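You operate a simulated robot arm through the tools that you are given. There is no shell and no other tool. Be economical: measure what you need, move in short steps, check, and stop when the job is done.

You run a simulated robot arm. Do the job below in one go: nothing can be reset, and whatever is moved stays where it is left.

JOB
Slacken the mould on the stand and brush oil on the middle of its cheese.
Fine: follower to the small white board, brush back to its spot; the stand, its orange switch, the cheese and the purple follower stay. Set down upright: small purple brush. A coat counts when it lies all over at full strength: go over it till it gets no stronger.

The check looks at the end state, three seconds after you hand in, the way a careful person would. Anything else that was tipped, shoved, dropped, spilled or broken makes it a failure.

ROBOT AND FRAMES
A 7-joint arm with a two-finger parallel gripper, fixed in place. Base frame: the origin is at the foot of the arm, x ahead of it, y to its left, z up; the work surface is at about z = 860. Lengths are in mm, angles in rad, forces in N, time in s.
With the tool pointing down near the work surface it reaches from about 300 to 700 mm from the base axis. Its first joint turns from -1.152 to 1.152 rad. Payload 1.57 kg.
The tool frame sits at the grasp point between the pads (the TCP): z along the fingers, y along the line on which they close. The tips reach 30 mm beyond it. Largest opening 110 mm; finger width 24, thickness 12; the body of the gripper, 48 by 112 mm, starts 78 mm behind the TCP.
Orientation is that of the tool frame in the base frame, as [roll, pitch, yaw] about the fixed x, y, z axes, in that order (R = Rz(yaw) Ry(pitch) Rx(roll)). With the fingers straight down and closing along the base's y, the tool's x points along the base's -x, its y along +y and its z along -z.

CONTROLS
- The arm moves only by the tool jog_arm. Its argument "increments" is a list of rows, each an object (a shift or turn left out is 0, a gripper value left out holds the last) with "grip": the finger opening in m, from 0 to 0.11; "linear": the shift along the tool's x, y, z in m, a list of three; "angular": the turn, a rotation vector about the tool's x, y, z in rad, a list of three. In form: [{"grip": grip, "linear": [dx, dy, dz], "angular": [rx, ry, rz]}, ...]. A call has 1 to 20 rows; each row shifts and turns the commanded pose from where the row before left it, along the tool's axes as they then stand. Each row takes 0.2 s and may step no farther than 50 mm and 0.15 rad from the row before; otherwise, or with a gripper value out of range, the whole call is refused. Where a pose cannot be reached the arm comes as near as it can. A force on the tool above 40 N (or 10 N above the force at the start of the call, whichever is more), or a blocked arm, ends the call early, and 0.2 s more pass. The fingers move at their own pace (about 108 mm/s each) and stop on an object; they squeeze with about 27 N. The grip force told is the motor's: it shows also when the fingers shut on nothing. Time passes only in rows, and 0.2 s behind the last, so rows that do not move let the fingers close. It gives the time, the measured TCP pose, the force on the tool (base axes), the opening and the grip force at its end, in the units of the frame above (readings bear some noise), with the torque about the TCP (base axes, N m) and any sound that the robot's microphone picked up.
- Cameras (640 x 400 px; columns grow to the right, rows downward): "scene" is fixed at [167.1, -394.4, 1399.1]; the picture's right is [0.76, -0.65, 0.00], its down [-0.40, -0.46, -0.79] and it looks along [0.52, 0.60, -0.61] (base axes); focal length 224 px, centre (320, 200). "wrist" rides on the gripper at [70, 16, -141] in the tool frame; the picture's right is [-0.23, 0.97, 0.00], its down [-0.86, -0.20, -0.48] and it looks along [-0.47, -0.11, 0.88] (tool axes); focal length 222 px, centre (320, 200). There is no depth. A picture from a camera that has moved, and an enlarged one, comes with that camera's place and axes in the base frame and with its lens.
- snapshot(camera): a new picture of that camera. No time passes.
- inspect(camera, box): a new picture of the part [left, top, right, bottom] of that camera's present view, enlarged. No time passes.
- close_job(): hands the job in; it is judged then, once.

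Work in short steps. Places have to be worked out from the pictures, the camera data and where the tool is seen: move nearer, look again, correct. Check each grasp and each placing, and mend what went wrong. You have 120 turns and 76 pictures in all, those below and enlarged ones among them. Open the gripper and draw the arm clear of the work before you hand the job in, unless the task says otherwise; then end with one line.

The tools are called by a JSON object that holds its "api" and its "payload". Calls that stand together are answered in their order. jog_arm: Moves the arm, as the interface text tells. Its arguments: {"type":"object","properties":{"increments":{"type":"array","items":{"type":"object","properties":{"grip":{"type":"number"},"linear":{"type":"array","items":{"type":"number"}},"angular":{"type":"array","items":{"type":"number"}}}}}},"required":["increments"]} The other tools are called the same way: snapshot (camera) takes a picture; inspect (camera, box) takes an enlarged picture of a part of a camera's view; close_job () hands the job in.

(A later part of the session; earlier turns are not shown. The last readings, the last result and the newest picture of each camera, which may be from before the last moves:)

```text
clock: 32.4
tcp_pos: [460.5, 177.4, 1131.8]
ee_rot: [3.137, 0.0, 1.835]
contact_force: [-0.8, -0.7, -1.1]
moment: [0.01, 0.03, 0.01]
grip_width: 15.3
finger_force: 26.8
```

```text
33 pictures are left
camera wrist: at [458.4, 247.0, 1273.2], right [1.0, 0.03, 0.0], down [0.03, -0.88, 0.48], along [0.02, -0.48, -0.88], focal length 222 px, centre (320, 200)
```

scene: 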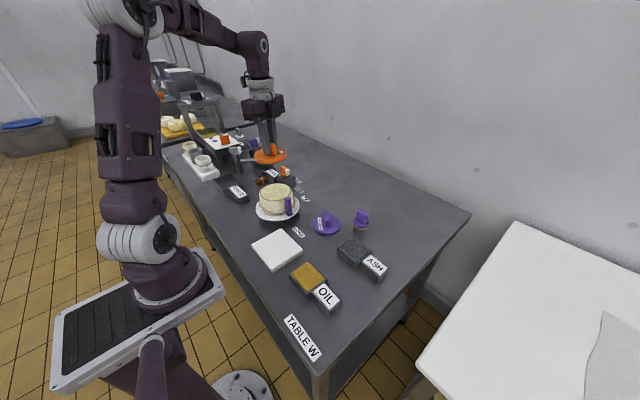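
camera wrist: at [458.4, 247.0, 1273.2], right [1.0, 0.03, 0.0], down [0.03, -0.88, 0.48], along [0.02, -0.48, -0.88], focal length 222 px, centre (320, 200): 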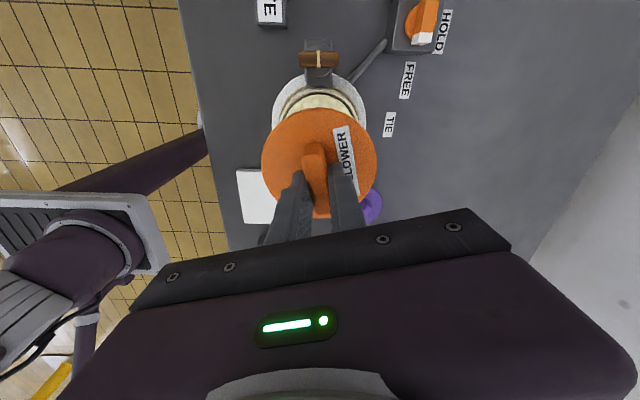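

Follower lifted, cheese exposed. Board centre ≈(360,30); I carry it there at height.

{"api": "jog_arm", "payload": {"increments": [{"linear": [-0.0231, -0.0272, 0]}, {"linear": [-0.0231, -0.0272, 0]}, {"linear": [-0.0231, -0.0272, 0]}, {"linear": [-0.0231, -0.0272, 0]}, {"linear": [-0.0231, -0.0272, 0]}, {"linear": [0, 0, 0.05]}, {"linear": [0, 0, 0.05]}, {"linear": [0, 0, 0.05]}, {}]}}

{"api": "inspect", "payload": {"camera": "scene", "box": [220, 180, 340, 290]}}

{"api": "snapshot", "payload": {"camera": "wrist"}}

```text
clock: 34.4
tcp_pos: [363.0, 28.8, 979.5]
ee_rot: [3.14, 0.001, 1.834]
contact_force: [0.2, -0.2, -1.7]
moment: [-0.04, 0.04, -0.02]
grip_width: 15.2
finger_force: 26.9
```

```text
3.64 times, centred on (280, 235) of scene
camera zoom: at [167.1, -394.4, 1399.1], right [0.76, -0.65, 0.0], down [-0.4, -0.46, -0.79], along [0.52, 0.6, -0.61], focal length 814 px, centre (466, 73)
```

zoom: 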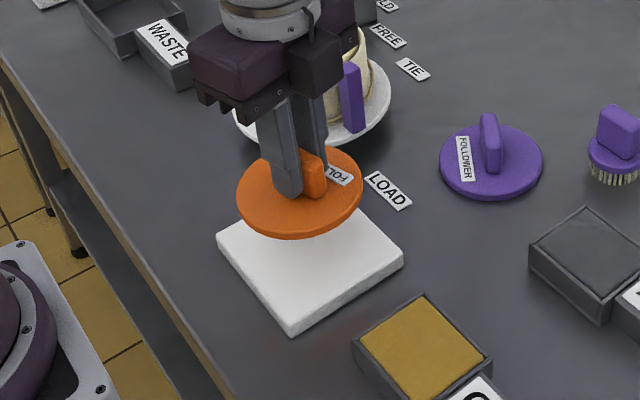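

```text
31 pictures are left
camera wrist: at [361.2, 100.2, 1119.5], right [1.0, 0.03, 0.0], down [0.03, -0.88, 0.48], along [0.02, -0.48, -0.88], focal length 222 px, centre (320, 200)
```

wrist: 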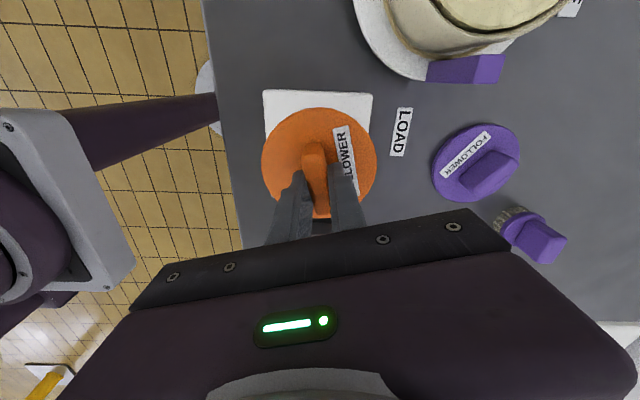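

Board spans x≈307–416, centre ≈(361,33). I shift 4 mm and lower slowly until contact.

{"api": "jog_arm", "payload": {"increments": [{"linear": [0.004, -0.001, 0.03]}, {"linear": [0, 0, 0.015]}, {"linear": [0, 0, 0.006]}, {"linear": [0, 0, 0.004]}, {"linear": [0, 0, 0.003]}, {}]}}

```text
clock: 35.7
tcp_pos: [358.3, 33.3, 924.0]
ee_rot: [3.136, 0.001, 1.835]
contact_force: [-1.7, 0.6, 17.8]
moment: [-0.4, 0.45, 0.02]
grip_width: 14.9
finger_force: 26.9
stopped in row 6: the force on the tool passed its limit at 42 N (the readings are from after the stop); the commanded pose is now the measured one
```

Contact at 924. Release and rise.

{"api": "jog_arm", "payload": {"increments": [{"linear": [0, 0, -0.001]}, {"grip": 0.03}, {"grip": 0.04}, {}, {"linear": [0, 0, -0.03]}, {"linear": [0, 0, -0.05]}, {"linear": [0, 0, -0.05]}, {}]}}

{"api": "inspect", "payload": {"camera": "scene", "box": [230, 165, 390, 290]}}

```text
clock: 37.5
tcp_pos: [357.8, 32.8, 1054.7]
ee_rot: [3.137, 0.001, 1.834]
contact_force: [0.2, -0.2, 0.1]
moment: [0.0, -0.01, 0.02]
grip_width: 39.9
finger_force: 0.0
```

```text
3.20 times, centred on (310, 228) of scene
camera zoom: at [167.1, -394.5, 1399.1], right [0.76, -0.65, 0.0], down [-0.4, -0.46, -0.79], along [0.52, 0.6, -0.61], focal length 716 px, centre (352, 112)
```

zoom: 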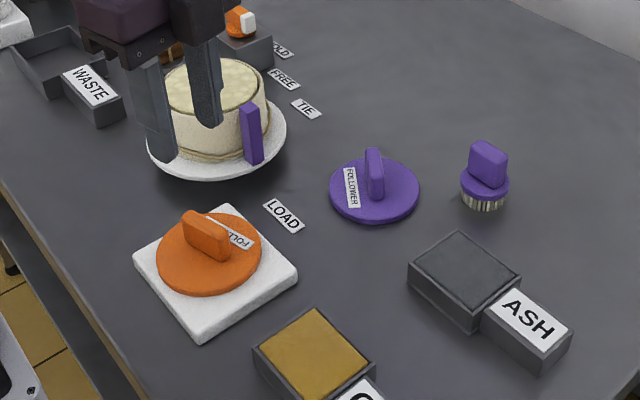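

Follower rests on the board. Now move toward the brush at ≈(632,−69), turning the gripper back for a look.

{"api": "jog_arm", "payload": {"increments": [{"linear": [-0.0243, 0.034, 0], "angular": [0, 0, -0.13]}]}}

```text
clock: 37.9
tcp_pos: [398.1, 17.5, 1055.1]
ee_rot: [3.137, 0.001, 1.965]
contact_force: [0.6, 0.1, 0.1]
moment: [-0.01, 0.03, 0.0]
grip_width: 40.0
finger_force: 0.0
```

{"api": "jog_arm", "payload": {"increments": [{"angular": [0, 0, -0.13]}, {"angular": [0, 0, -0.13]}, {"angular": [0, 0, -0.13]}, {"angular": [0, 0, -0.13]}, {"angular": [0, 0, -0.13]}, {"angular": [0, 0, -0.13]}, {"angular": [0, 0, -0.13]}, {"angular": [0, 0, -0.13]}, {"angular": [0, 0, -0.13]}, {"linear": [-0.04, -0.0164, 0]}, {"linear": [-0.04, -0.0164, 0]}, {"linear": [-0.04, -0.0164, 0]}, {"linear": [-0.04, -0.0164, 0]}, {"linear": [-0.04, -0.0164, 0.02]}, {}]}}

{"api": "snapshot", "payload": {"camera": "wrist"}}

{"api": "inspect", "payload": {"camera": "scene", "box": [330, 185, 400, 245]}}

```text
clock: 41.1
tcp_pos: [599.7, -64.4, 1032.5]
ee_rot: [3.14, 0.006, 3.136]
contact_force: [-0.3, -0.8, -0.3]
moment: [0.0, -0.01, 0.0]
grip_width: 40.3
finger_force: 0.0
```

```text
29 pictures are left
camera wrist: at [529.7, -48.2, 1173.6], right [0.23, 0.97, 0.0], down [0.85, -0.21, 0.48], along [0.47, -0.11, -0.88], focal length 222 px, centre (320, 200)
```

wrist: 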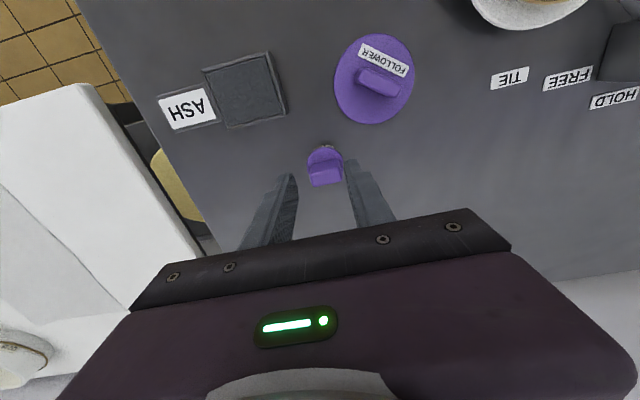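

```text
6.67 times, centred on (365, 215) of scene
camera zoom: at [167.1, -394.5, 1399.1], right [0.76, -0.65, 0.0], down [-0.4, -0.46, -0.79], along [0.52, 0.6, -0.61], focal length 1492 px, centre (20, 100)
```

zoom: 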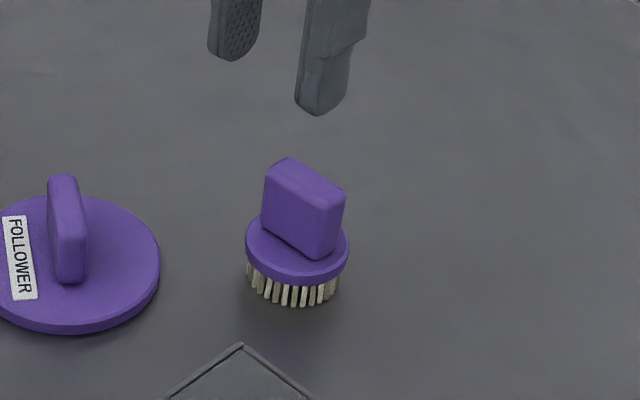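

{"api": "inspect", "payload": {"camera": "wrist", "box": [280, 120, 370, 210]}}

```text
4.44 times, centred on (325, 165) of wrist
camera zoom: at [529.7, -48.2, 1173.6], right [0.23, 0.97, 0.0], down [0.85, -0.21, 0.48], along [0.47, -0.11, -0.88], focal length 987 px, centre (298, 356)
```

zoom: 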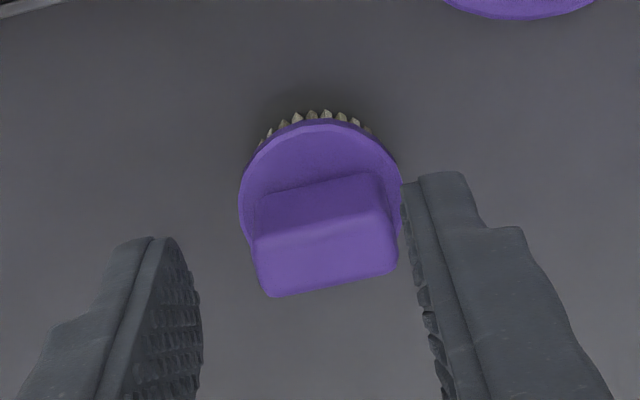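

Brush handle long axis along y, top centre ≈(636,−65,923). I rotate 90° so the fingers close along x, lower to 975, then centre over it.

{"api": "jog_arm", "payload": {"increments": [{"angular": [0, 0, 0.1427], "grip": 0.05}, {"angular": [0, 0, 0.1427]}, {"angular": [0, 0, 0.1427]}, {"angular": [0, 0, 0.1427]}, {"angular": [0, 0, 0.1427]}, {"angular": [0, 0, 0.1427]}, {"angular": [0, 0, 0.1427]}, {"angular": [0, 0, 0.1427]}, {"angular": [0, 0, 0.1427]}, {"angular": [0, 0, 0.1427]}, {"angular": [0, 0, 0.1427]}, {"linear": [0, 0, 0.03]}, {"linear": [0, 0, 0.027]}, {"linear": [-0.001, 0.018, 0]}, {"linear": [0, 0.018, 0]}, {}]}}

{"api": "inspect", "payload": {"camera": "wrist", "box": [250, 110, 390, 220]}}

```text
clock: 44.5
tcp_pos: [634.8, -67.1, 978.5]
ee_rot: [3.136, -0.001, 1.565]
contact_force: [-0.5, -0.4, -0.5]
moment: [0.0, -0.03, 0.0]
grip_width: 50.2
finger_force: 0.0
```

```text
3.64 times, centred on (320, 165) of wrist
camera zoom: at [651.3, 2.1, 1119.2], right [0.97, -0.23, 0.01], down [-0.21, -0.85, 0.48], along [-0.11, -0.46, -0.88], focal length 808 px, centre (320, 327)
```

zoom: 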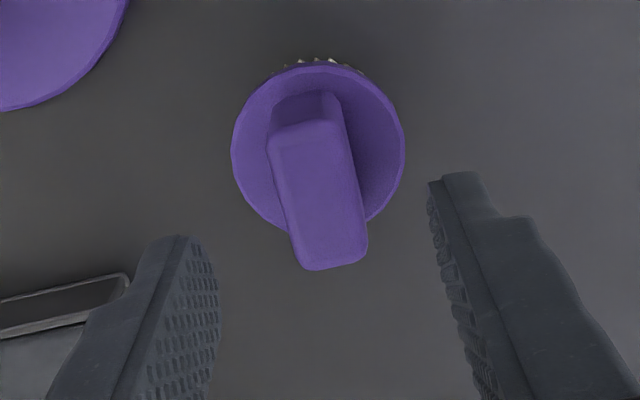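

Handle centre ≈(635,−64), axis ≈86°. Small correction, descend to z≈926 and close.

{"api": "jog_arm", "payload": {"increments": [{"linear": [0.002, 0, 0.02], "angular": [0, 0, 0.07]}, {"linear": [0, 0, 0.02]}, {"linear": [0, 0, 0.012]}, {}, {"grip": 0.03}, {"grip": 0.0}, {}, {}]}}

```text
clock: 46.3
tcp_pos: [634.4, -63.8, 925.7]
ee_rot: [3.136, -0.003, 1.494]
contact_force: [-0.4, 0.0, 0.2]
moment: [-0.01, 0.07, 0.02]
grip_width: 19.2
finger_force: 27.0
```

Brush held (19.2 mm); spot recorded: TCP (634.4,−63.8,925.7), yaw 1.494. Lift straight up and carry toward the oil tray near (368,−115).

{"api": "jog_arm", "payload": {"increments": [{"linear": [0, 0, -0.02]}, {"linear": [0, 0, -0.03]}, {"linear": [-0.0102, -0.0373, -0.02]}, {"linear": [-0.0102, -0.0373, -0.01]}, {"linear": [-0.0102, -0.0373, 0]}, {"linear": [-0.0102, -0.0373, 0]}, {"linear": [-0.0102, -0.0373, 0]}, {"linear": [-0.0102, -0.0373, 0]}, {"linear": [-0.0102, -0.0373, 0]}, {}]}}

{"api": "snapshot", "payload": {"camera": "wrist"}}

{"api": "inspect", "payload": {"camera": "scene", "box": [260, 215, 380, 315]}}

```text
clock: 48.5
tcp_pos: [368.6, -114.6, 1005.4]
ee_rot: [3.137, -0.002, 1.495]
contact_force: [0.4, -0.1, -1.5]
moment: [-0.03, -0.02, 0.0]
grip_width: 18.9
finger_force: 27.2
```

```text
25 pictures are left
camera wrist: at [389.8, -46.8, 1147.4], right [0.95, -0.3, 0.01], down [-0.27, -0.84, 0.48], along [-0.14, -0.45, -0.88], focal length 222 px, centre (320, 200)
```

wrist: 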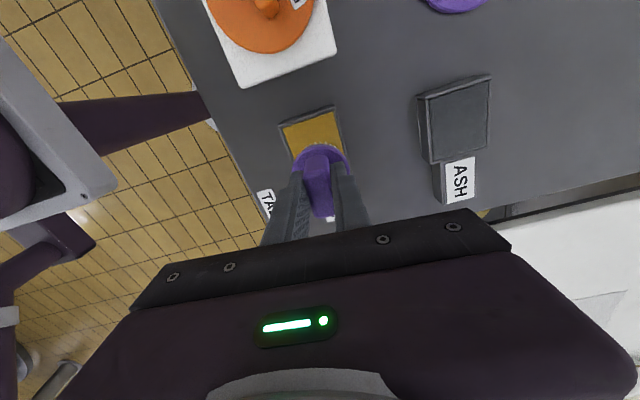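

```text
4.00 times, centred on (320, 265) of scene
camera zoom: at [167.1, -394.4, 1399.1], right [0.76, -0.65, 0.0], down [-0.4, -0.46, -0.79], along [0.52, 0.6, -0.61], focal length 895 px, centre (320, -60)
```

zoom: 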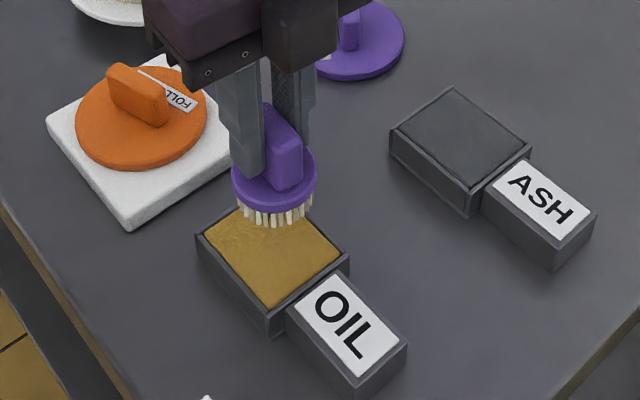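

Tray centre ≈(364,−115), brush above it. I lower gently until the bristles meet the oil.

{"api": "jog_arm", "payload": {"increments": [{"linear": [0, -0.004, 0.03]}, {"linear": [0, 0, 0.015]}, {"linear": [0, 0, 0.01]}, {"linear": [0, 0, 0.005]}, {"linear": [0, 0, 0.003]}, {}]}}

{"api": "inspect", "payload": {"camera": "scene", "box": [270, 235, 350, 305]}}

```text
clock: 49.3
tcp_pos: [363.3, -117.1, 954.8]
ee_rot: [3.132, -0.004, 1.494]
contact_force: [-4.3, 2.4, 31.2]
moment: [0.0, 0.6, -0.04]
grip_width: 18.9
finger_force: 26.7
stopped in row 4: the force on the tool passed its limit at 93 N (the readings are from after the stop); the commanded pose is now the measured one
```

```text
5.71 times, centred on (310, 270) of scene
camera zoom: at [166.6, -394.3, 1399.3], right [0.76, -0.65, 0.0], down [-0.4, -0.46, -0.79], along [0.52, 0.6, -0.61], focal length 1278 px, centre (377, -200)
```

zoom: 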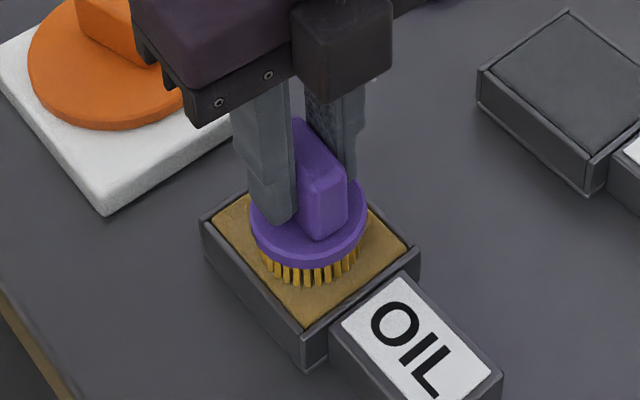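

The bristles are loaded with gold oil. I let it dwell a moment, lift clear, and carry it toward the cheese, stopping short to view the cheese.

{"api": "jog_arm", "payload": {"increments": [{"linear": [0, 0, -0.003]}, {}, {"linear": [0, 0, -0.03]}, {"linear": [0, 0, -0.05]}, {"linear": [0, 0, -0.05]}, {"linear": [0.006, 0.03, 0]}, {"linear": [0.006, 0.03, 0]}, {"linear": [0.04, 0.012, 0]}, {"linear": [0.04, 0.004, 0]}, {"linear": [0.04, 0, 0]}, {"linear": [0.04, 0, 0]}, {"linear": [0.04, 0, 0]}, {}]}}

{"api": "snapshot", "payload": {"camera": "wrist"}}

{"api": "inspect", "payload": {"camera": "scene", "box": [245, 160, 315, 225]}}

```text
clock: 52.1
tcp_pos: [454.3, 89.0, 1086.3]
ee_rot: [3.134, -0.003, 1.495]
contact_force: [0.3, -0.3, -1.5]
moment: [0.0, 0.01, -0.02]
grip_width: 18.8
finger_force: 26.7
```

```text
22 pictures are left
camera wrist: at [475.3, 155.8, 1228.5], right [0.95, -0.3, 0.01], down [-0.27, -0.84, 0.47], along [-0.14, -0.45, -0.88], focal length 222 px, centre (320, 200)
```

wrist: 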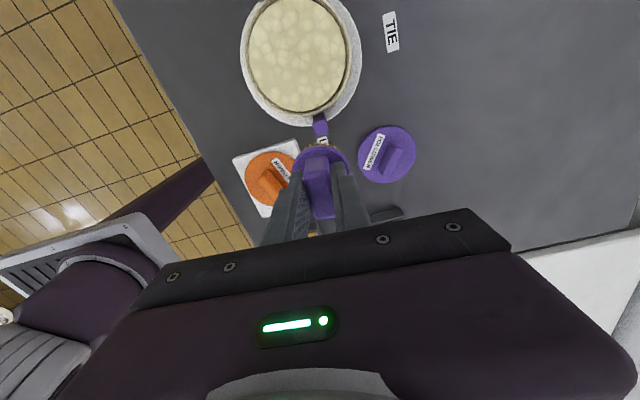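

```text
6.15 times, centred on (280, 192) of scene
camera zoom: at [167.1, -394.4, 1399.1], right [0.76, -0.65, 0.0], down [-0.4, -0.46, -0.79], along [0.52, 0.6, -0.61], focal length 1377 px, centre (566, 246)
```

zoom: 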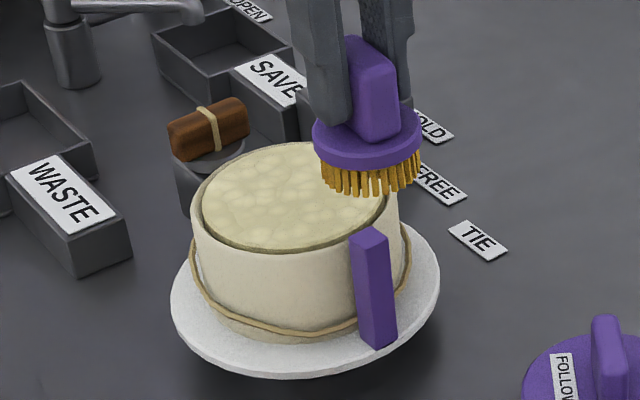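

Cheese centre ≈(461,180), surface ≈953. I move over it and lower in small steps near contact.

{"api": "jog_arm", "payload": {"increments": [{"linear": [0.03, 0, 0]}, {"linear": [0.03, 0, 0]}, {"linear": [0.03, 0, 0]}, {"linear": [0, 0, 0.03]}, {"linear": [0, 0, 0.02]}, {"linear": [0, 0, 0.006]}, {"linear": [0, 0, 0.002]}, {"linear": [0, 0, 0.002]}, {"linear": [0, 0, 0.002]}, {"linear": [0, 0, 0.002]}, {"linear": [0, 0, 0.002]}, {}]}}

{"api": "inspect", "payload": {"camera": "scene", "box": [245, 160, 315, 225]}}

```text
clock: 54.7
tcp_pos: [462.4, 180.0, 1020.5]
ee_rot: [3.132, -0.003, 1.494]
contact_force: [-0.5, -0.3, -0.3]
moment: [0.01, -0.02, 0.03]
grip_width: 19.1
finger_force: 27.1
```

```text
6.15 times, centred on (280, 192) of scene
camera zoom: at [167.1, -394.4, 1399.1], right [0.76, -0.65, 0.0], down [-0.4, -0.46, -0.79], along [0.52, 0.6, -0.61], focal length 1377 px, centre (566, 246)
```

zoom: 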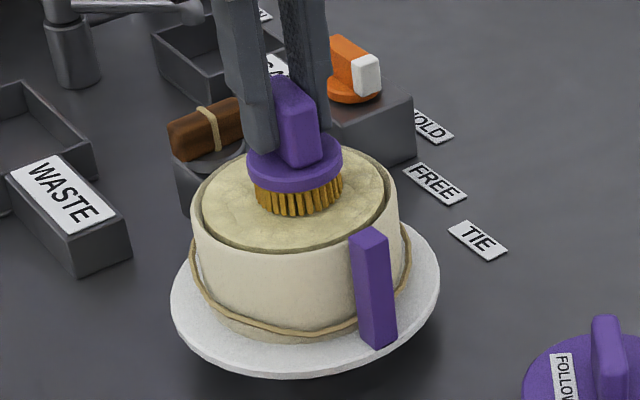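

The brush has just touched and the cheese is tinting. I press 1.5 mm more and make small circling strokes.

{"api": "jog_arm", "payload": {"increments": [{"linear": [0, 0, 0.001]}, {"linear": [0.008, 0, 0]}, {"linear": [0, 0.008, 0]}, {"linear": [-0.008, 0, 0]}, {"linear": [-0.008, 0, 0]}, {"linear": [0, -0.008, 0]}, {"linear": [0, -0.008, 0]}, {"linear": [0.008, 0, 0]}, {"linear": [0.008, 0, 0]}, {"linear": [-0.008, 0.008, 0]}, {}]}}

{"api": "inspect", "payload": {"camera": "scene", "box": [245, 160, 315, 225]}}

```text
clock: 57.1
tcp_pos: [461.4, 178.5, 1021.7]
ee_rot: [3.133, -0.004, 1.496]
contact_force: [0.1, 0.1, -0.7]
moment: [-0.05, 0.0, 0.0]
grip_width: 19.2
finger_force: 26.8
```

```text
6.15 times, centred on (280, 192) of scene
camera zoom: at [167.1, -394.4, 1399.1], right [0.76, -0.65, 0.0], down [-0.4, -0.46, -0.79], along [0.52, 0.6, -0.61], focal length 1377 px, centre (566, 246)
```

zoom: 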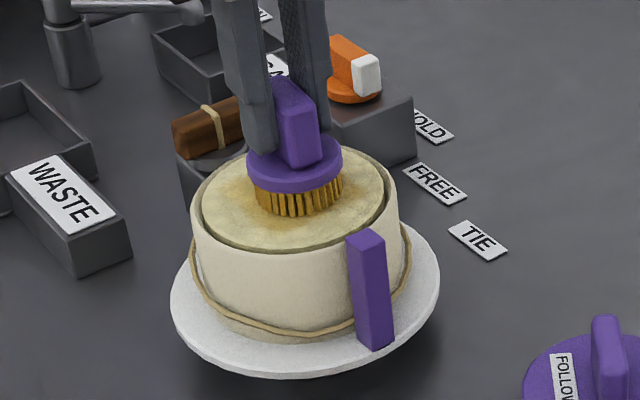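

Coat is building up. Another, lighter pass, then lift to check.

{"api": "jog_arm", "payload": {"increments": [{"linear": [0.006, 0, 0]}, {"linear": [0, 0.006, 0]}, {"linear": [-0.006, 0, 0]}, {"linear": [-0.006, 0, 0]}, {"linear": [0, -0.006, 0]}, {"linear": [0, -0.006, 0]}, {"linear": [0.006, 0, 0]}, {"linear": [0.006, 0, 0]}, {"linear": [-0.006, 0.006, 0]}, {"linear": [0, 0, -0.03]}, {"linear": [0, 0, -0.04]}, {"linear": [-0.045, 0, 0]}, {"linear": [-0.045, 0, 0]}, {}]}}

{"api": "inspect", "payload": {"camera": "scene", "box": [245, 160, 315, 225]}}

{"api": "inspect", "payload": {"camera": "wrist", "box": [220, 0, 380, 130]}}

```text
clock: 60.1
tcp_pos: [452.1, 88.4, 1091.3]
ee_rot: [3.132, -0.004, 1.494]
contact_force: [0.1, 0.2, -0.6]
moment: [0.01, -0.01, -0.01]
grip_width: 19.2
finger_force: 26.3
```

```text
6.15 times, centred on (280, 192) of scene
camera zoom: at [167.1, -394.5, 1399.1], right [0.76, -0.65, 0.0], down [-0.4, -0.46, -0.79], along [0.52, 0.6, -0.61], focal length 1377 px, centre (566, 246)
```

zoom: 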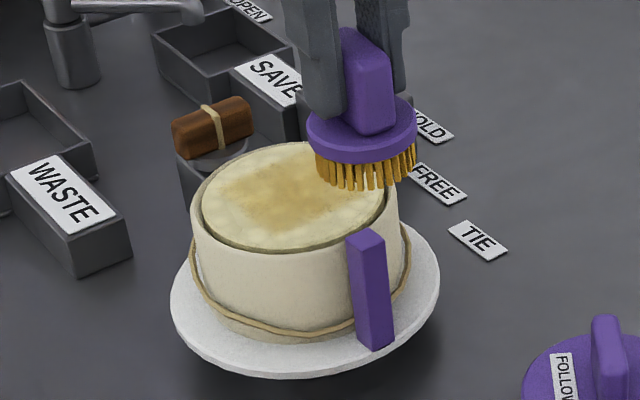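

```text
3.08 times, centred on (300, 65) of wrist
camera zoom: at [472.8, 155.5, 1233.4], right [0.95, -0.3, 0.01], down [-0.27, -0.84, 0.47], along [-0.14, -0.45, -0.88], focal length 684 px, centre (382, 615)
```

zoom: 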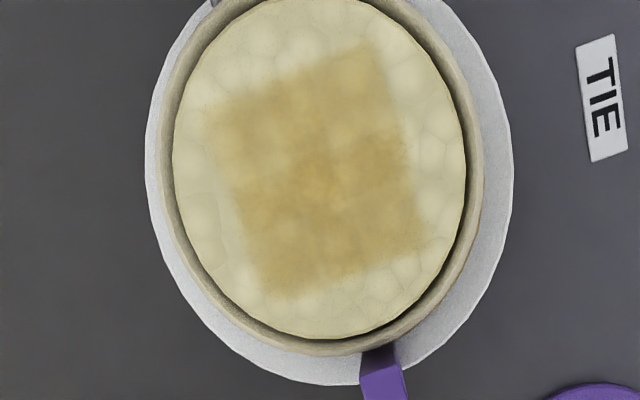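

A square patch is coated but blotchy. I go back and make systematic serpentine passes over it.

{"api": "jog_arm", "payload": {"increments": [{"linear": [0.045, 0, 0]}, {"linear": [0.045, 0, 0]}, {"linear": [-0.01, -0.01, 0]}, {"linear": [0, 0, 0.04]}, {"linear": [0, 0, 0.03]}, {"linear": [0.007, 0, 0.0005]}, {"linear": [0.007, 0, 0]}, {"linear": [0.006, 0, 0]}, {"linear": [0, 0.007, 0]}, {"linear": [-0.007, 0, 0]}, {"linear": [-0.007, 0, 0]}, {"linear": [-0.006, 0, 0]}, {"linear": [0, 0.007, 0]}, {"linear": [0.007, 0, 0]}, {"linear": [0.007, 0, 0]}, {"linear": [0.006, 0, 0]}, {"linear": [0, 0.006, 0]}, {"linear": [-0.007, 0, 0]}, {"linear": [-0.007, 0, 0]}, {"linear": [-0.006, 0, 0]}]}}

{"api": "jog_arm", "payload": {"increments": [{"linear": [0, -0.007, 0]}, {"linear": [0, -0.007, 0]}, {"linear": [0, -0.006, 0]}, {"linear": [0.007, 0, 0]}, {"linear": [0, 0.007, 0]}, {"linear": [0, 0.007, 0]}, {"linear": [0, 0.006, 0]}, {"linear": [0.007, 0, 0]}, {"linear": [0, -0.007, 0]}, {"linear": [0, -0.007, 0]}, {"linear": [0, -0.006, 0]}, {"linear": [0.006, 0, 0]}, {"linear": [0, 0.007, 0]}, {"linear": [0, 0.007, 0]}, {"linear": [0, 0.006, 0]}, {"linear": [-0.01, -0.01, 0]}, {"linear": [0, 0, -0.04]}, {"linear": [-0.045, 0, -0.02]}, {"linear": [-0.045, 0, -0.01]}, {}]}}

{"api": "inspect", "payload": {"camera": "wrist", "box": [220, 0, 380, 130]}}

```text
clock: 64.3
tcp_pos: [471.5, 167.6, 1021.1]
ee_rot: [3.131, -0.003, 1.493]
contact_force: [0.3, 3.4, 6.7]
moment: [0.1, 0.08, -0.07]
grip_width: 19.0
finger_force: 26.3
```

```text
clock: 68.5
tcp_pos: [455.5, 86.9, 1088.8]
ee_rot: [3.134, -0.003, 1.495]
contact_force: [0.3, -0.4, -1.1]
moment: [0.01, -0.01, -0.01]
grip_width: 19.1
finger_force: 27.1
```

```text
3.08 times, centred on (300, 65) of wrist
camera zoom: at [476.9, 155.8, 1231.0], right [0.95, -0.3, 0.01], down [-0.27, -0.84, 0.47], along [-0.14, -0.45, -0.88], focal length 684 px, centre (382, 615)
```

zoom: 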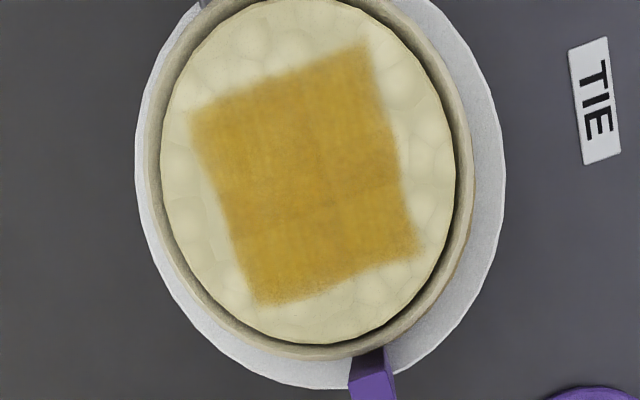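

The patch is a fixed square, now much stronger; corners/right edge are slightly weaker. Another pass with wider reach for corners.

{"api": "jog_arm", "payload": {"increments": [{"linear": [0.046, 0, 0]}, {"linear": [0.046, 0, 0]}, {"linear": [-0.016, -0.016, 0.03]}, {"linear": [0, 0, 0.04]}, {"linear": [0.008, 0, 0]}, {"linear": [0.008, 0, 0]}, {"linear": [0.008, 0, 0]}, {"linear": [0.008, 0, 0]}, {"linear": [0, 0.008, 0]}, {"linear": [0, 0.008, 0]}, {"linear": [0, 0.008, 0]}, {"linear": [0, 0.008, 0]}, {"linear": [-0.008, 0, 0]}, {"linear": [-0.008, 0, 0]}, {"linear": [-0.008, 0, 0]}, {"linear": [-0.008, 0, 0]}, {"linear": [0, -0.008, 0]}, {"linear": [0, -0.008, 0]}, {"linear": [0, -0.008, 0]}, {"linear": [0, -0.008, 0]}]}}

{"api": "jog_arm", "payload": {"increments": [{"linear": [0.008, 0.006, 0]}, {"linear": [0.008, 0, 0]}, {"linear": [0.008, 0, 0]}, {"linear": [0, 0.01, 0]}, {"linear": [-0.008, 0, 0]}, {"linear": [-0.008, 0, 0]}, {"linear": [0, 0.01, 0]}, {"linear": [0.008, 0, 0]}, {"linear": [0.008, 0, 0]}, {"linear": [0.006, 0.006, 0]}, {"linear": [-0.014, -0.016, 0]}, {"linear": [-0.008, 0, 0]}, {"linear": [-0.006, 0.014, 0]}, {"linear": [0.014, -0.014, 0]}, {"linear": [0, 0, -0.04]}, {"linear": [-0.046, 0, -0.02]}, {"linear": [-0.046, 0, -0.01]}, {}]}}

{"api": "inspect", "payload": {"camera": "wrist", "box": [220, 0, 380, 130]}}

{"api": "inspect", "payload": {"camera": "scene", "box": [245, 160, 315, 225]}}

```text
clock: 72.7
tcp_pos: [445.3, 166.9, 1022.0]
ee_rot: [3.131, -0.005, 1.495]
contact_force: [-0.2, 0.5, -0.8]
moment: [-0.03, -0.01, 0.0]
grip_width: 19.1
finger_force: 27.1
```

```text
refused: row 16 steps farther than a row can; nothing moved
```

```text
3.08 times, centred on (300, 65) of wrist
camera zoom: at [465.4, 234.8, 1163.4], right [0.95, -0.3, 0.01], down [-0.27, -0.84, 0.47], along [-0.14, -0.45, -0.88], focal length 684 px, centre (382, 615)
```

zoom: 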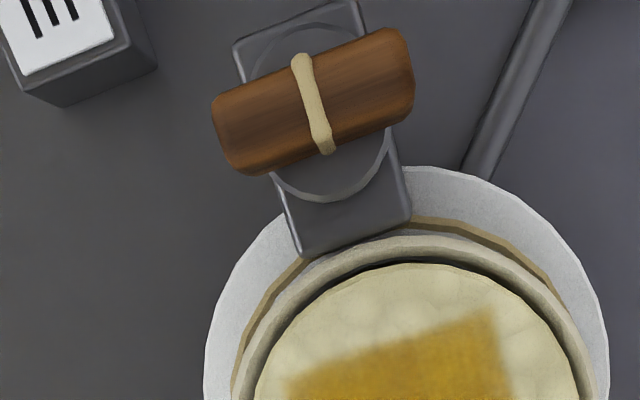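

```text
6.15 times, centred on (280, 192) of scene
camera zoom: at [167.1, -394.4, 1399.1], right [0.76, -0.65, 0.0], down [-0.4, -0.46, -0.79], along [0.52, 0.6, -0.61], focal length 1377 px, centre (566, 246)
```

zoom: 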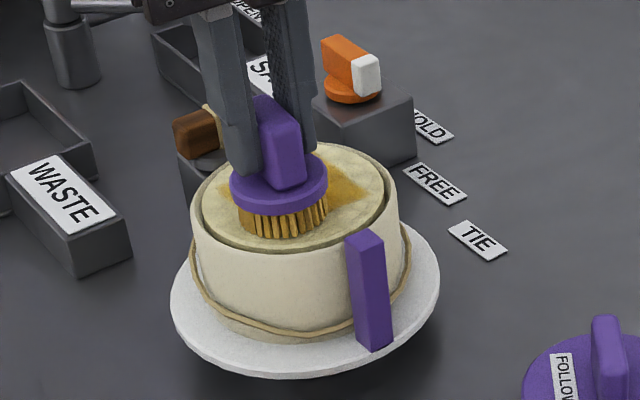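

Continue the interior pass with smaller exit steps, then look once.

{"api": "jog_arm", "payload": {"increments": [{"linear": [0.008, 0.006, 0]}, {"linear": [0.008, 0, 0]}, {"linear": [0.008, 0, 0]}, {"linear": [0, 0.01, 0]}, {"linear": [-0.008, 0, 0]}, {"linear": [-0.008, 0, 0]}, {"linear": [0, 0.01, 0]}, {"linear": [0.008, 0, 0]}, {"linear": [0.008, 0, 0]}, {"linear": [0.006, 0.006, 0]}, {"linear": [-0.014, -0.016, 0]}, {"linear": [-0.008, 0, 0]}, {"linear": [-0.006, 0.014, 0]}, {"linear": [0.014, -0.014, 0]}, {"linear": [0, 0, -0.04]}, {"linear": [-0.04, 0, -0.02]}, {"linear": [-0.046, 0, -0.01]}, {}]}}

{"api": "inspect", "payload": {"camera": "wrist", "box": [220, 0, 380, 130]}}

```text
clock: 76.5
tcp_pos: [451.9, 93.2, 1092.5]
ee_rot: [3.133, -0.003, 1.495]
contact_force: [0.7, -0.1, -1.2]
moment: [-0.01, 0.01, -0.03]
grip_width: 19.0
finger_force: 27.5
```

```text
3.08 times, centred on (300, 65) of wrist
camera zoom: at [473.1, 161.5, 1234.7], right [0.95, -0.3, 0.01], down [-0.27, -0.84, 0.47], along [-0.14, -0.45, -0.88], focal length 684 px, centre (382, 615)
```

zoom: 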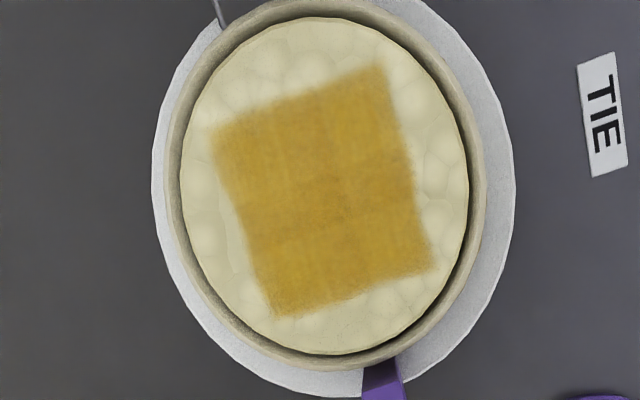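

Uniform now. One more full pass to confirm it gets no stronger.

{"api": "jog_arm", "payload": {"increments": [{"linear": [0.043, 0, 0]}, {"linear": [0.043, 0, 0]}, {"linear": [-0.015, -0.015, 0.03]}, {"linear": [0, 0, 0.0405]}, {"linear": [0.01, 0, 0]}, {"linear": [0.01, 0, 0]}, {"linear": [0.01, 0, 0]}, {"linear": [0, 0.01, 0]}, {"linear": [-0.01, 0, 0]}, {"linear": [-0.01, 0, 0]}, {"linear": [-0.01, 0, 0]}, {"linear": [0, 0.01, 0]}, {"linear": [0.01, 0, 0]}, {"linear": [0.01, 0, 0]}, {"linear": [0.01, 0, 0]}, {"linear": [0, 0.01, 0]}, {"linear": [-0.01, 0, 0]}, {"linear": [-0.01, 0, 0]}, {"linear": [-0.01, 0, 0]}, {"linear": [0.005, -0.005, 0]}]}}

{"api": "jog_arm", "payload": {"increments": [{"linear": [0, -0.01, 0]}, {"linear": [0, -0.01, 0]}, {"linear": [0.01, 0, 0]}, {"linear": [0, 0.01, 0]}, {"linear": [0, 0.01, 0]}, {"linear": [0.01, 0, 0]}, {"linear": [0, -0.01, 0]}, {"linear": [0, -0.01, 0]}, {"linear": [-0.01, 0.01, 0]}, {"linear": [0, 0, -0.04]}, {"linear": [-0.04, 0, -0.02]}, {"linear": [-0.046, 0, -0.01]}, {}]}}

{"api": "inspect", "payload": {"camera": "wrist", "box": [220, 0, 380, 130]}}

```text
clock: 79.5
tcp_pos: [468.2, 178.1, 1019.1]
ee_rot: [3.128, -0.001, 1.493]
contact_force: [-2.9, -1.6, 12.9]
moment: [0.02, 0.43, 0.05]
grip_width: 18.9
finger_force: 26.9
stopped in row 14: the force on the tool passed its limit at 44 N (the readings are from after the stop); the commanded pose is now the measured one
```

```text
clock: 82.3
tcp_pos: [448.7, 101.3, 1088.0]
ee_rot: [3.129, 0.0, 1.492]
contact_force: [0.1, 0.9, -0.7]
moment: [0.0, -0.04, 0.0]
grip_width: 19.1
finger_force: 27.2
```

```text
3.08 times, centred on (300, 65) of wrist
camera zoom: at [470.3, 170.4, 1230.7], right [0.95, -0.3, 0.01], down [-0.27, -0.84, 0.48], along [-0.13, -0.46, -0.88], focal length 684 px, centre (382, 615)
```

zoom: 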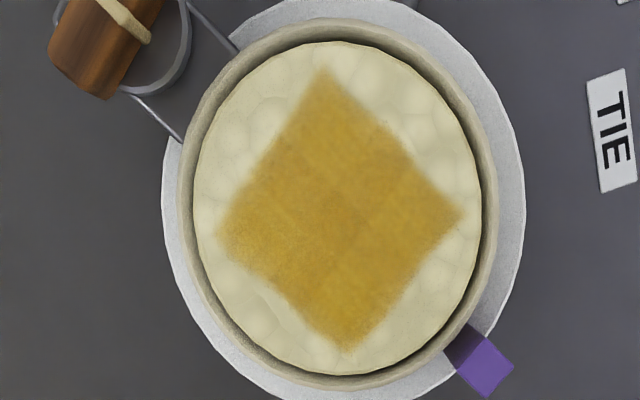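

The stand's turntable (freed by the switch) turned under the brush in the last pass; I will turn it back to LOAD and put the switch back to HOLD later. First one light finishing pass over the now diamond-oriented patch, reaching its corners.

{"api": "jog_arm", "payload": {"increments": [{"linear": [0.041, 0.004, 0]}, {"linear": [0.04, 0.004, 0]}, {"linear": [0, 0, 0.035]}, {"linear": [0, 0, 0.032]}, {"linear": [0.012, 0.001, 0]}, {"linear": [0.012, 0.001, 0]}, {"linear": [-0.01, 0.007, 0]}, {"linear": [-0.01, 0.008, 0]}, {"linear": [-0.01, 0.007, 0]}, {"linear": [-0.007, -0.01, 0]}, {"linear": [-0.005, -0.008, 0]}, {"linear": [-0.006, -0.008, 0]}, {"linear": [0.009, -0.008, 0]}, {"linear": [0.01, -0.007, 0]}, {"linear": [0.011, -0.007, 0]}, {"linear": [0.007, 0.007, 0]}, {"linear": [0.007, 0.007, 0]}, {"linear": [-0.01, 0.006, 0]}, {"linear": [-0.01, 0, 0]}, {"linear": [0, -0.01, 0]}]}}

{"api": "jog_arm", "payload": {"increments": [{"linear": [0, -0.01, 0]}, {"linear": [0.01, 0, 0]}, {"linear": [0, 0.01, 0]}, {"linear": [0, 0.01, 0]}, {"linear": [-0.005, -0.005, 0]}, {"linear": [0, 0, -0.04]}, {"linear": [-0.04, 0, -0.025]}, {"linear": [-0.04, 0, -0.01]}, {}]}}

{"api": "inspect", "payload": {"camera": "wrist", "box": [220, 0, 380, 130]}}

```text
clock: 86.5
tcp_pos: [453.0, 184.6, 1022.9]
ee_rot: [3.13, -0.003, 1.493]
contact_force: [0.1, 0.1, -0.7]
moment: [-0.01, 0.0, 0.02]
grip_width: 19.3
finger_force: 26.6
```

```text
clock: 88.5
tcp_pos: [451.6, 111.2, 1098.7]
ee_rot: [3.129, -0.001, 1.495]
contact_force: [0.8, 0.3, -1.1]
moment: [0.04, -0.03, -0.03]
grip_width: 19.1
finger_force: 27.2
```

```text
3.08 times, centred on (300, 65) of wrist
camera zoom: at [473.3, 179.3, 1240.2], right [0.95, -0.3, 0.01], down [-0.27, -0.84, 0.48], along [-0.13, -0.46, -0.88], focal length 684 px, centre (382, 615)
```

zoom: 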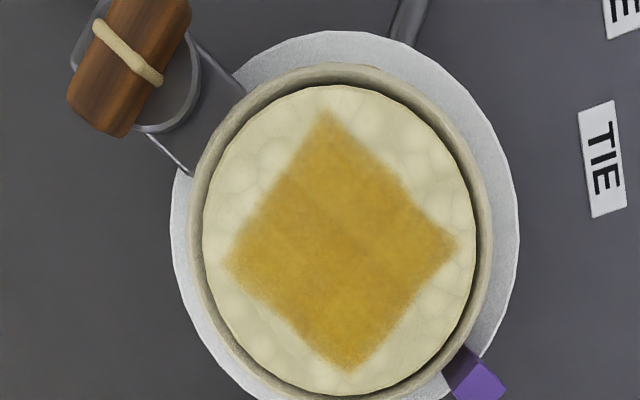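

No visible change now. To be sure strength isn't limited by a drying brush, I reload oil once and give a last pass.

{"api": "jog_arm", "payload": {"increments": [{"linear": [-0.047, 0, 0]}, {"linear": [-0.047, 0, 0]}, {"linear": [-0.047, 0, 0]}, {"linear": [-0.046, 0, 0]}, {"linear": [-0.046, 0, 0]}, {"linear": [0, -0.035, 0]}, {"linear": [0, -0.036, 0]}, {"linear": [0, 0, 0.05]}, {"linear": [0, 0, 0.05]}, {"linear": [0, 0, 0.035]}, {}, {"linear": [0, 0, 0.002]}, {"linear": [0, 0, 0.002]}, {"linear": [0, 0, 0.002]}, {"linear": [0, 0, 0.001]}, {}]}}

```text
clock: 91.9
tcp_pos: [361.9, -116.1, 954.2]
ee_rot: [3.129, 0.0, 1.492]
contact_force: [0.9, -0.1, -1.4]
moment: [0.0, -0.02, -0.02]
grip_width: 19.1
finger_force: 26.9
```

Not touching yet (brush sits slightly higher in the grip than before). Lower further in 1.5 mm steps.

{"api": "jog_arm", "payload": {"increments": [{"linear": [0, 0, 0.0015]}, {"linear": [0, 0, 0.0015]}, {}]}}

{"api": "jog_arm", "payload": {"increments": [{"linear": [0, 0, 0.0015]}, {}]}}

```text
clock: 92.4
tcp_pos: [363.2, -115.4, 954.4]
ee_rot: [3.127, -0.002, 1.492]
contact_force: [-2.8, 2.1, 21.7]
moment: [0.09, 0.58, -0.05]
grip_width: 19.1
finger_force: 27.3
stopped in row 2: the force on the tool passed its limit at 50 N (the readings are from after the stop); the commanded pose is now the measured one
```

```text
clock: 92.8
tcp_pos: [363.4, -117.3, 953.6]
ee_rot: [3.128, -0.002, 1.493]
contact_force: [-1.8, 1.4, 21.1]
moment: [0.11, 0.6, -0.02]
grip_width: 19.4
finger_force: 26.9
stopped in row 1: the force on the tool passed its limit at 48 N (the readings are from after the stop); the commanded pose is now the measured one
```

Reloaded at contact (954). Carry back over the cheese and descend to light contact (~1020).

{"api": "jog_arm", "payload": {"increments": [{"linear": [0, 0, -0.045]}, {"linear": [0, 0, -0.045]}, {"linear": [0, 0, -0.045]}, {"linear": [0, 0.0378, 0]}, {"linear": [0, 0.0377, 0]}, {"linear": [0.0437, 0, 0]}, {"linear": [0.0437, 0, 0]}, {"linear": [0.0437, 0, 0]}, {"linear": [0.0437, 0, 0]}, {"linear": [0.0437, 0, 0]}, {"linear": [0.0437, 0, 0]}, {"linear": [0.0436, 0, 0]}, {"linear": [0, 0, 0.04]}, {"linear": [0, 0, 0.024]}, {}, {"linear": [0, 0, 0.002]}, {"linear": [0, 0, 0.001]}, {"linear": [0, 0, 0.001]}, {}]}}

```text
clock: 96.8
tcp_pos: [462.6, 181.9, 1022.3]
ee_rot: [3.128, -0.002, 1.492]
contact_force: [0.5, 0.2, -1.6]
moment: [0.01, 0.03, 0.02]
grip_width: 18.9
finger_force: 27.3
```

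{"api": "jog_arm", "payload": {"increments": [{"linear": [0, 0, 0.001]}, {"linear": [0, 0, 0.001]}, {}]}}

```text
clock: 97.5
tcp_pos: [461.5, 181.2, 1021.0]
ee_rot: [3.127, -0.002, 1.494]
contact_force: [-1.0, -0.4, -1.1]
moment: [0.02, 0.02, 0.0]
grip_width: 19.1
finger_force: 26.6
```

{"api": "jog_arm", "payload": {"increments": [{"linear": [0, 0, 0.001]}, {}, {"linear": [0.01, 0, 0]}, {"linear": [0.01, 0.001, 0]}, {"linear": [-0.007, 0.006, 0]}, {"linear": [-0.007, 0.006, 0]}, {"linear": [-0.01, 0.008, 0]}, {"linear": [-0.006, -0.009, 0]}, {"linear": [-0.006, -0.006, 0]}, {"linear": [-0.006, -0.006, 0]}, {"linear": [0.008, -0.007, 0]}, {"linear": [0.008, -0.006, 0]}, {"linear": [0.008, -0.007, 0]}, {"linear": [0.008, 0.007, 0]}, {"linear": [0, 0.007, 0]}, {"linear": [-0.007, 0.006, 0]}, {"linear": [-0.007, 0, 0]}, {"linear": [0.007, 0, 0]}, {"linear": [0, 0, 0]}]}}

{"api": "inspect", "payload": {"camera": "scene", "box": [245, 160, 315, 225]}}

```text
clock: 101.5
tcp_pos: [461.4, 186.4, 1020.3]
ee_rot: [3.129, -0.001, 1.491]
contact_force: [0.7, -0.1, -0.7]
moment: [0.0, 0.01, 0.02]
grip_width: 19.1
finger_force: 26.9
```

```text
6.15 times, centred on (280, 192) of scene
camera zoom: at [167.1, -394.4, 1399.1], right [0.76, -0.65, 0.0], down [-0.4, -0.46, -0.79], along [0.52, 0.6, -0.61], focal length 1377 px, centre (566, 246)
```

zoom: 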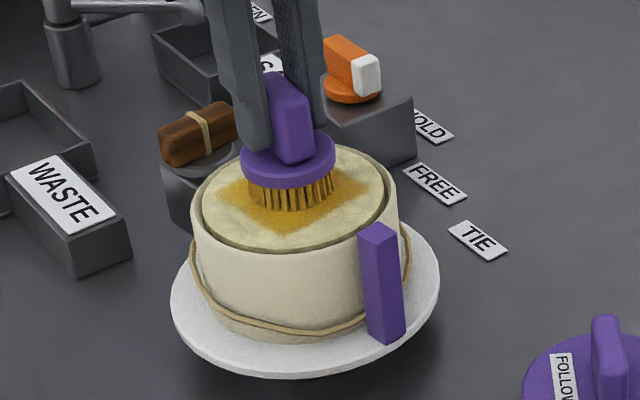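

Lift away and compare the coat.

{"api": "jog_arm", "payload": {"increments": [{"linear": [0, 0, -0.04]}, {"linear": [-0.04, 0, -0.025]}, {"linear": [-0.04, 0, -0.01]}, {}]}}

{"api": "inspect", "payload": {"camera": "wrist", "box": [220, 0, 380, 130]}}

```text
clock: 102.5
tcp_pos: [456.7, 108.1, 1096.8]
ee_rot: [3.129, -0.001, 1.493]
contact_force: [0.2, 0.6, -1.1]
moment: [0.01, -0.02, 0.0]
grip_width: 19.1
finger_force: 27.0
```

```text
3.08 times, centred on (300, 65) of wrist
camera zoom: at [476.8, 175.8, 1238.6], right [0.95, -0.3, 0.01], down [-0.27, -0.84, 0.47], along [-0.13, -0.46, -0.88], focal length 684 px, centre (382, 615)
```

zoom: 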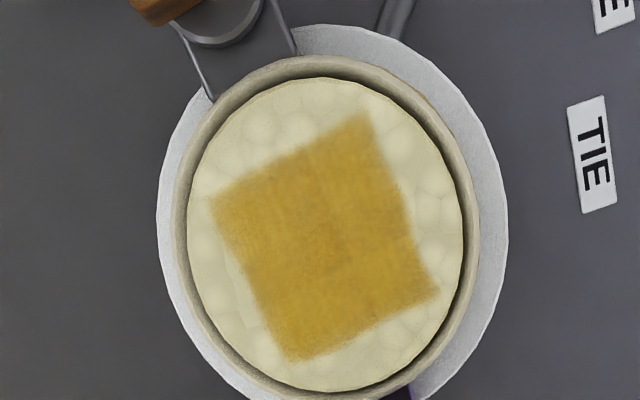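

Coat is uniform and no stronger than before: done. Now carry the brush back to its spot, going around the purple follower.

{"api": "jog_arm", "payload": {"increments": [{"linear": [-0.04, 0, 0]}, {"linear": [-0.04, 0, 0.01]}, {"linear": [-0.04, 0, 0.02]}, {"linear": [-0.0375, 0, 0.02]}, {"linear": [0, 0.038, 0.02]}, {"linear": [0, 0.038, 0.02]}, {"linear": [0, 0.038, 0.01]}, {"linear": [0, 0.038, 0]}, {"linear": [0, 0.0385, 0.01]}, {}, {}]}}

```text
clock: 105.0
tcp_pos: [635.1, -63.5, 987.7]
ee_rot: [3.128, -0.002, 1.492]
contact_force: [0.6, -0.4, -0.7]
moment: [-0.01, 0.0, -0.03]
grip_width: 18.8
finger_force: 26.8
```

Over the spot. Lower, in small steps near contact.

{"api": "jog_arm", "payload": {"increments": [{"linear": [0, 0, 0.03]}, {"linear": [0, 0, 0.022]}, {}, {"linear": [0, 0, 0.003]}, {"linear": [0, 0, 0.002]}, {"linear": [0, 0, 0.002]}, {"linear": [0, 0, 0.0015]}, {}]}}

```text
clock: 106.8
tcp_pos: [633.4, -66.5, 927.1]
ee_rot: [3.128, -0.002, 1.494]
contact_force: [0.3, -0.2, -0.1]
moment: [0.02, 0.0, 0.0]
grip_width: 19.3
finger_force: 26.9
```

{"api": "jog_arm", "payload": {"increments": [{"linear": [0, 0, 0.001]}, {"linear": [0, 0, 0.001]}, {}]}}

```text
clock: 107.5
tcp_pos: [634.3, -65.8, 924.6]
ee_rot: [3.127, -0.003, 1.493]
contact_force: [-0.1, 0.3, -0.1]
moment: [0.0, 0.01, 0.0]
grip_width: 19.4
finger_force: 26.5
```

{"api": "jog_arm", "payload": {"increments": [{"linear": [0, 0, 0.001]}, {"linear": [0, 0, 0.001]}, {}]}}

{"api": "inspect", "payload": {"camera": "scene", "box": [330, 185, 400, 245]}}

```text
clock: 108.3
tcp_pos: [634.5, -65.9, 922.7]
ee_rot: [3.127, -0.001, 1.493]
contact_force: [0.0, -1.3, 10.9]
moment: [-0.02, 0.22, 0.06]
grip_width: 19.4
finger_force: 26.9
```

```text
6.67 times, centred on (365, 215) of scene
camera zoom: at [166.9, -394.4, 1399.2], right [0.76, -0.65, 0.0], down [-0.4, -0.46, -0.79], along [0.52, 0.6, -0.61], focal length 1492 px, centre (20, 100)
```

zoom: 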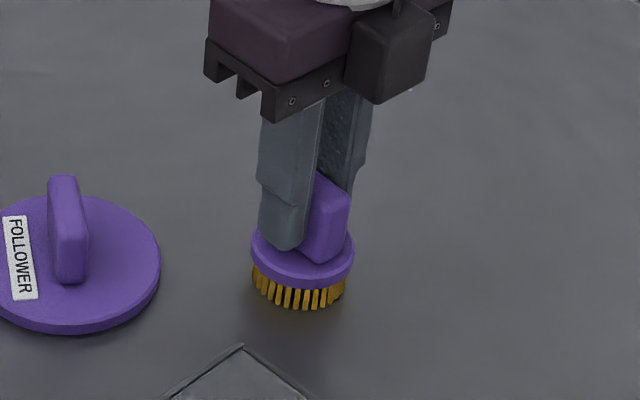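

Contact reached, brush upright within ~3 mm of its spot. Release and rise.

{"api": "jog_arm", "payload": {"increments": [{"grip": 0.03}, {"grip": 0.05}, {}, {"linear": [0, 0, -0.02]}, {"linear": [0, 0, -0.03]}, {"linear": [0, -0.04, -0.02]}, {"linear": [0, -0.04, -0.02]}, {"linear": [0, -0.04, -0.02]}, {"linear": [0.03, -0.03, -0.02]}, {}]}}

{"api": "snapshot", "payload": {"camera": "scene"}}

{"api": "inspect", "payload": {"camera": "scene", "box": [240, 155, 380, 245]}}

```text
clock: 110.5
tcp_pos: [484.7, -24.5, 1049.6]
ee_rot: [3.13, 0.0, 1.492]
contact_force: [-0.3, 0.3, 0.0]
moment: [0.02, -0.01, 0.03]
grip_width: 50.1
finger_force: 0.1
```

```text
7 pictures are left
```

scene: 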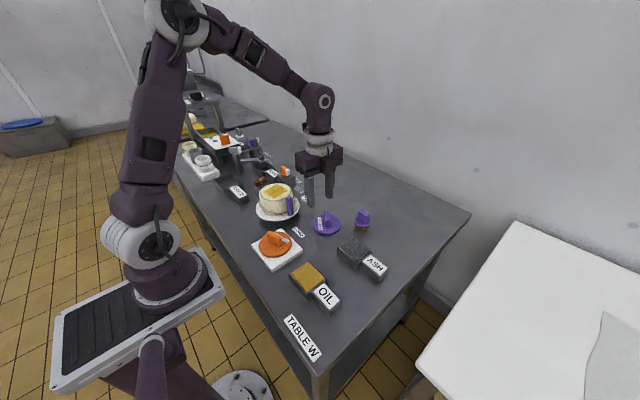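

```text
4.44 times, centred on (310, 200) of scene
camera zoom: at [167.1, -394.4, 1399.1], right [0.76, -0.65, 0.0], down [-0.4, -0.46, -0.79], along [0.52, 0.6, -0.61], focal length 994 px, centre (364, 200)
```

zoom: 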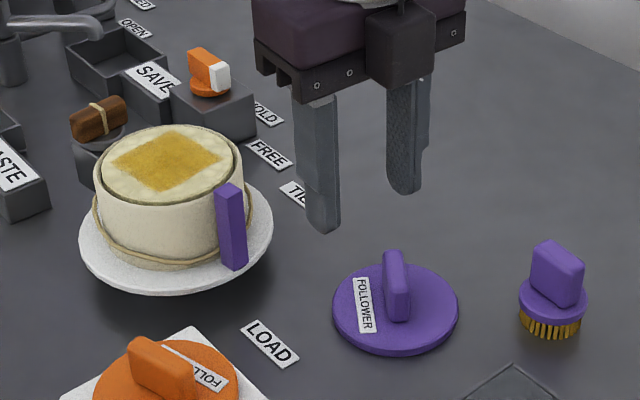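

Brush stands upright at its spot; coat good. The turntable is still turned ~8° off LOAD, so I go look at the purple post to bring it back.

{"api": "jog_arm", "payload": {"increments": [{"linear": [0.042, -0.0125, 0]}, {"linear": [0.041, -0.012, 0]}, {}]}}

{"api": "inspect", "payload": {"camera": "wrist", "box": [220, 30, 420, 220]}}

```text
clock: 111.3
tcp_pos: [467.4, 61.5, 1049.9]
ee_rot: [3.127, -0.001, 1.492]
contact_force: [-0.2, -0.3, -0.4]
moment: [0.0, 0.01, 0.0]
grip_width: 50.4
finger_force: 0.0
```

```text
2.11 times, centred on (320, 125) of wrist
camera zoom: at [487.4, 130.4, 1190.2], right [0.95, -0.3, 0.01], down [-0.27, -0.84, 0.47], along [-0.13, -0.46, -0.88], focal length 468 px, centre (320, 358)
```

zoom: 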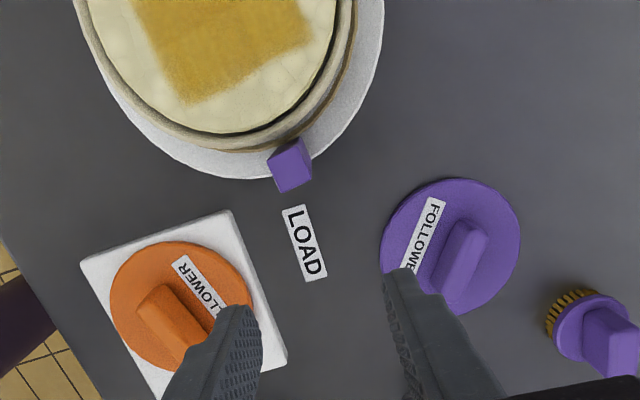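

Post top is at ≈(471,110), originally at ≈(460,110). I straddle it with the fingers from above, grip lightly and shift it −x by ~10 mm along the arc.

{"api": "jog_arm", "payload": {"increments": [{"linear": [0.0415, 0, 0], "grip": 0.05}, {"linear": [0, 0, 0.03]}, {"linear": [0, 0, 0.03]}, {"linear": [0, 0, 0.012]}, {}, {"grip": 0.03}, {"grip": 0.01}, {}, {}]}}

{"api": "inspect", "payload": {"camera": "scene", "box": [245, 155, 325, 225]}}

```text
clock: 113.3
tcp_pos: [470.5, 103.6, 978.2]
ee_rot: [3.129, -0.002, 1.494]
contact_force: [1.7, 1.9, -7.0]
moment: [0.4, 0.38, -0.11]
grip_width: 17.8
finger_force: 31.9
```

```text
5.71 times, centred on (285, 190) of scene
camera zoom: at [167.2, -394.4, 1399.1], right [0.76, -0.65, 0.0], down [-0.4, -0.46, -0.79], along [0.52, 0.6, -0.61], focal length 1278 px, centre (520, 257)
```

zoom: 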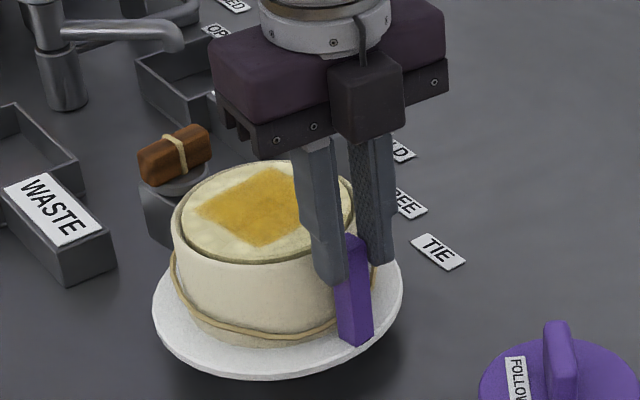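

Post gripped. Rotate it back by 0.14 rad about the plate centre in small steps.

{"api": "jog_arm", "payload": {"increments": [{"linear": [-0.0002, -0.0027, 0], "angular": [0, 0, 0.035]}, {"linear": [0, -0.0027, 0], "angular": [0, 0, 0.035]}, {"linear": [0, -0.0027, 0], "angular": [0, 0, 0.035]}, {"linear": [0, -0.0027, 0], "angular": [0, 0, 0.035]}, {}]}}

```text
clock: 114.5
tcp_pos: [460.5, 102.4, 978.1]
ee_rot: [3.126, -0.003, 1.352]
contact_force: [1.1, -2.0, 32.2]
moment: [0.38, 0.4, -0.06]
grip_width: 17.9
finger_force: 33.2
```

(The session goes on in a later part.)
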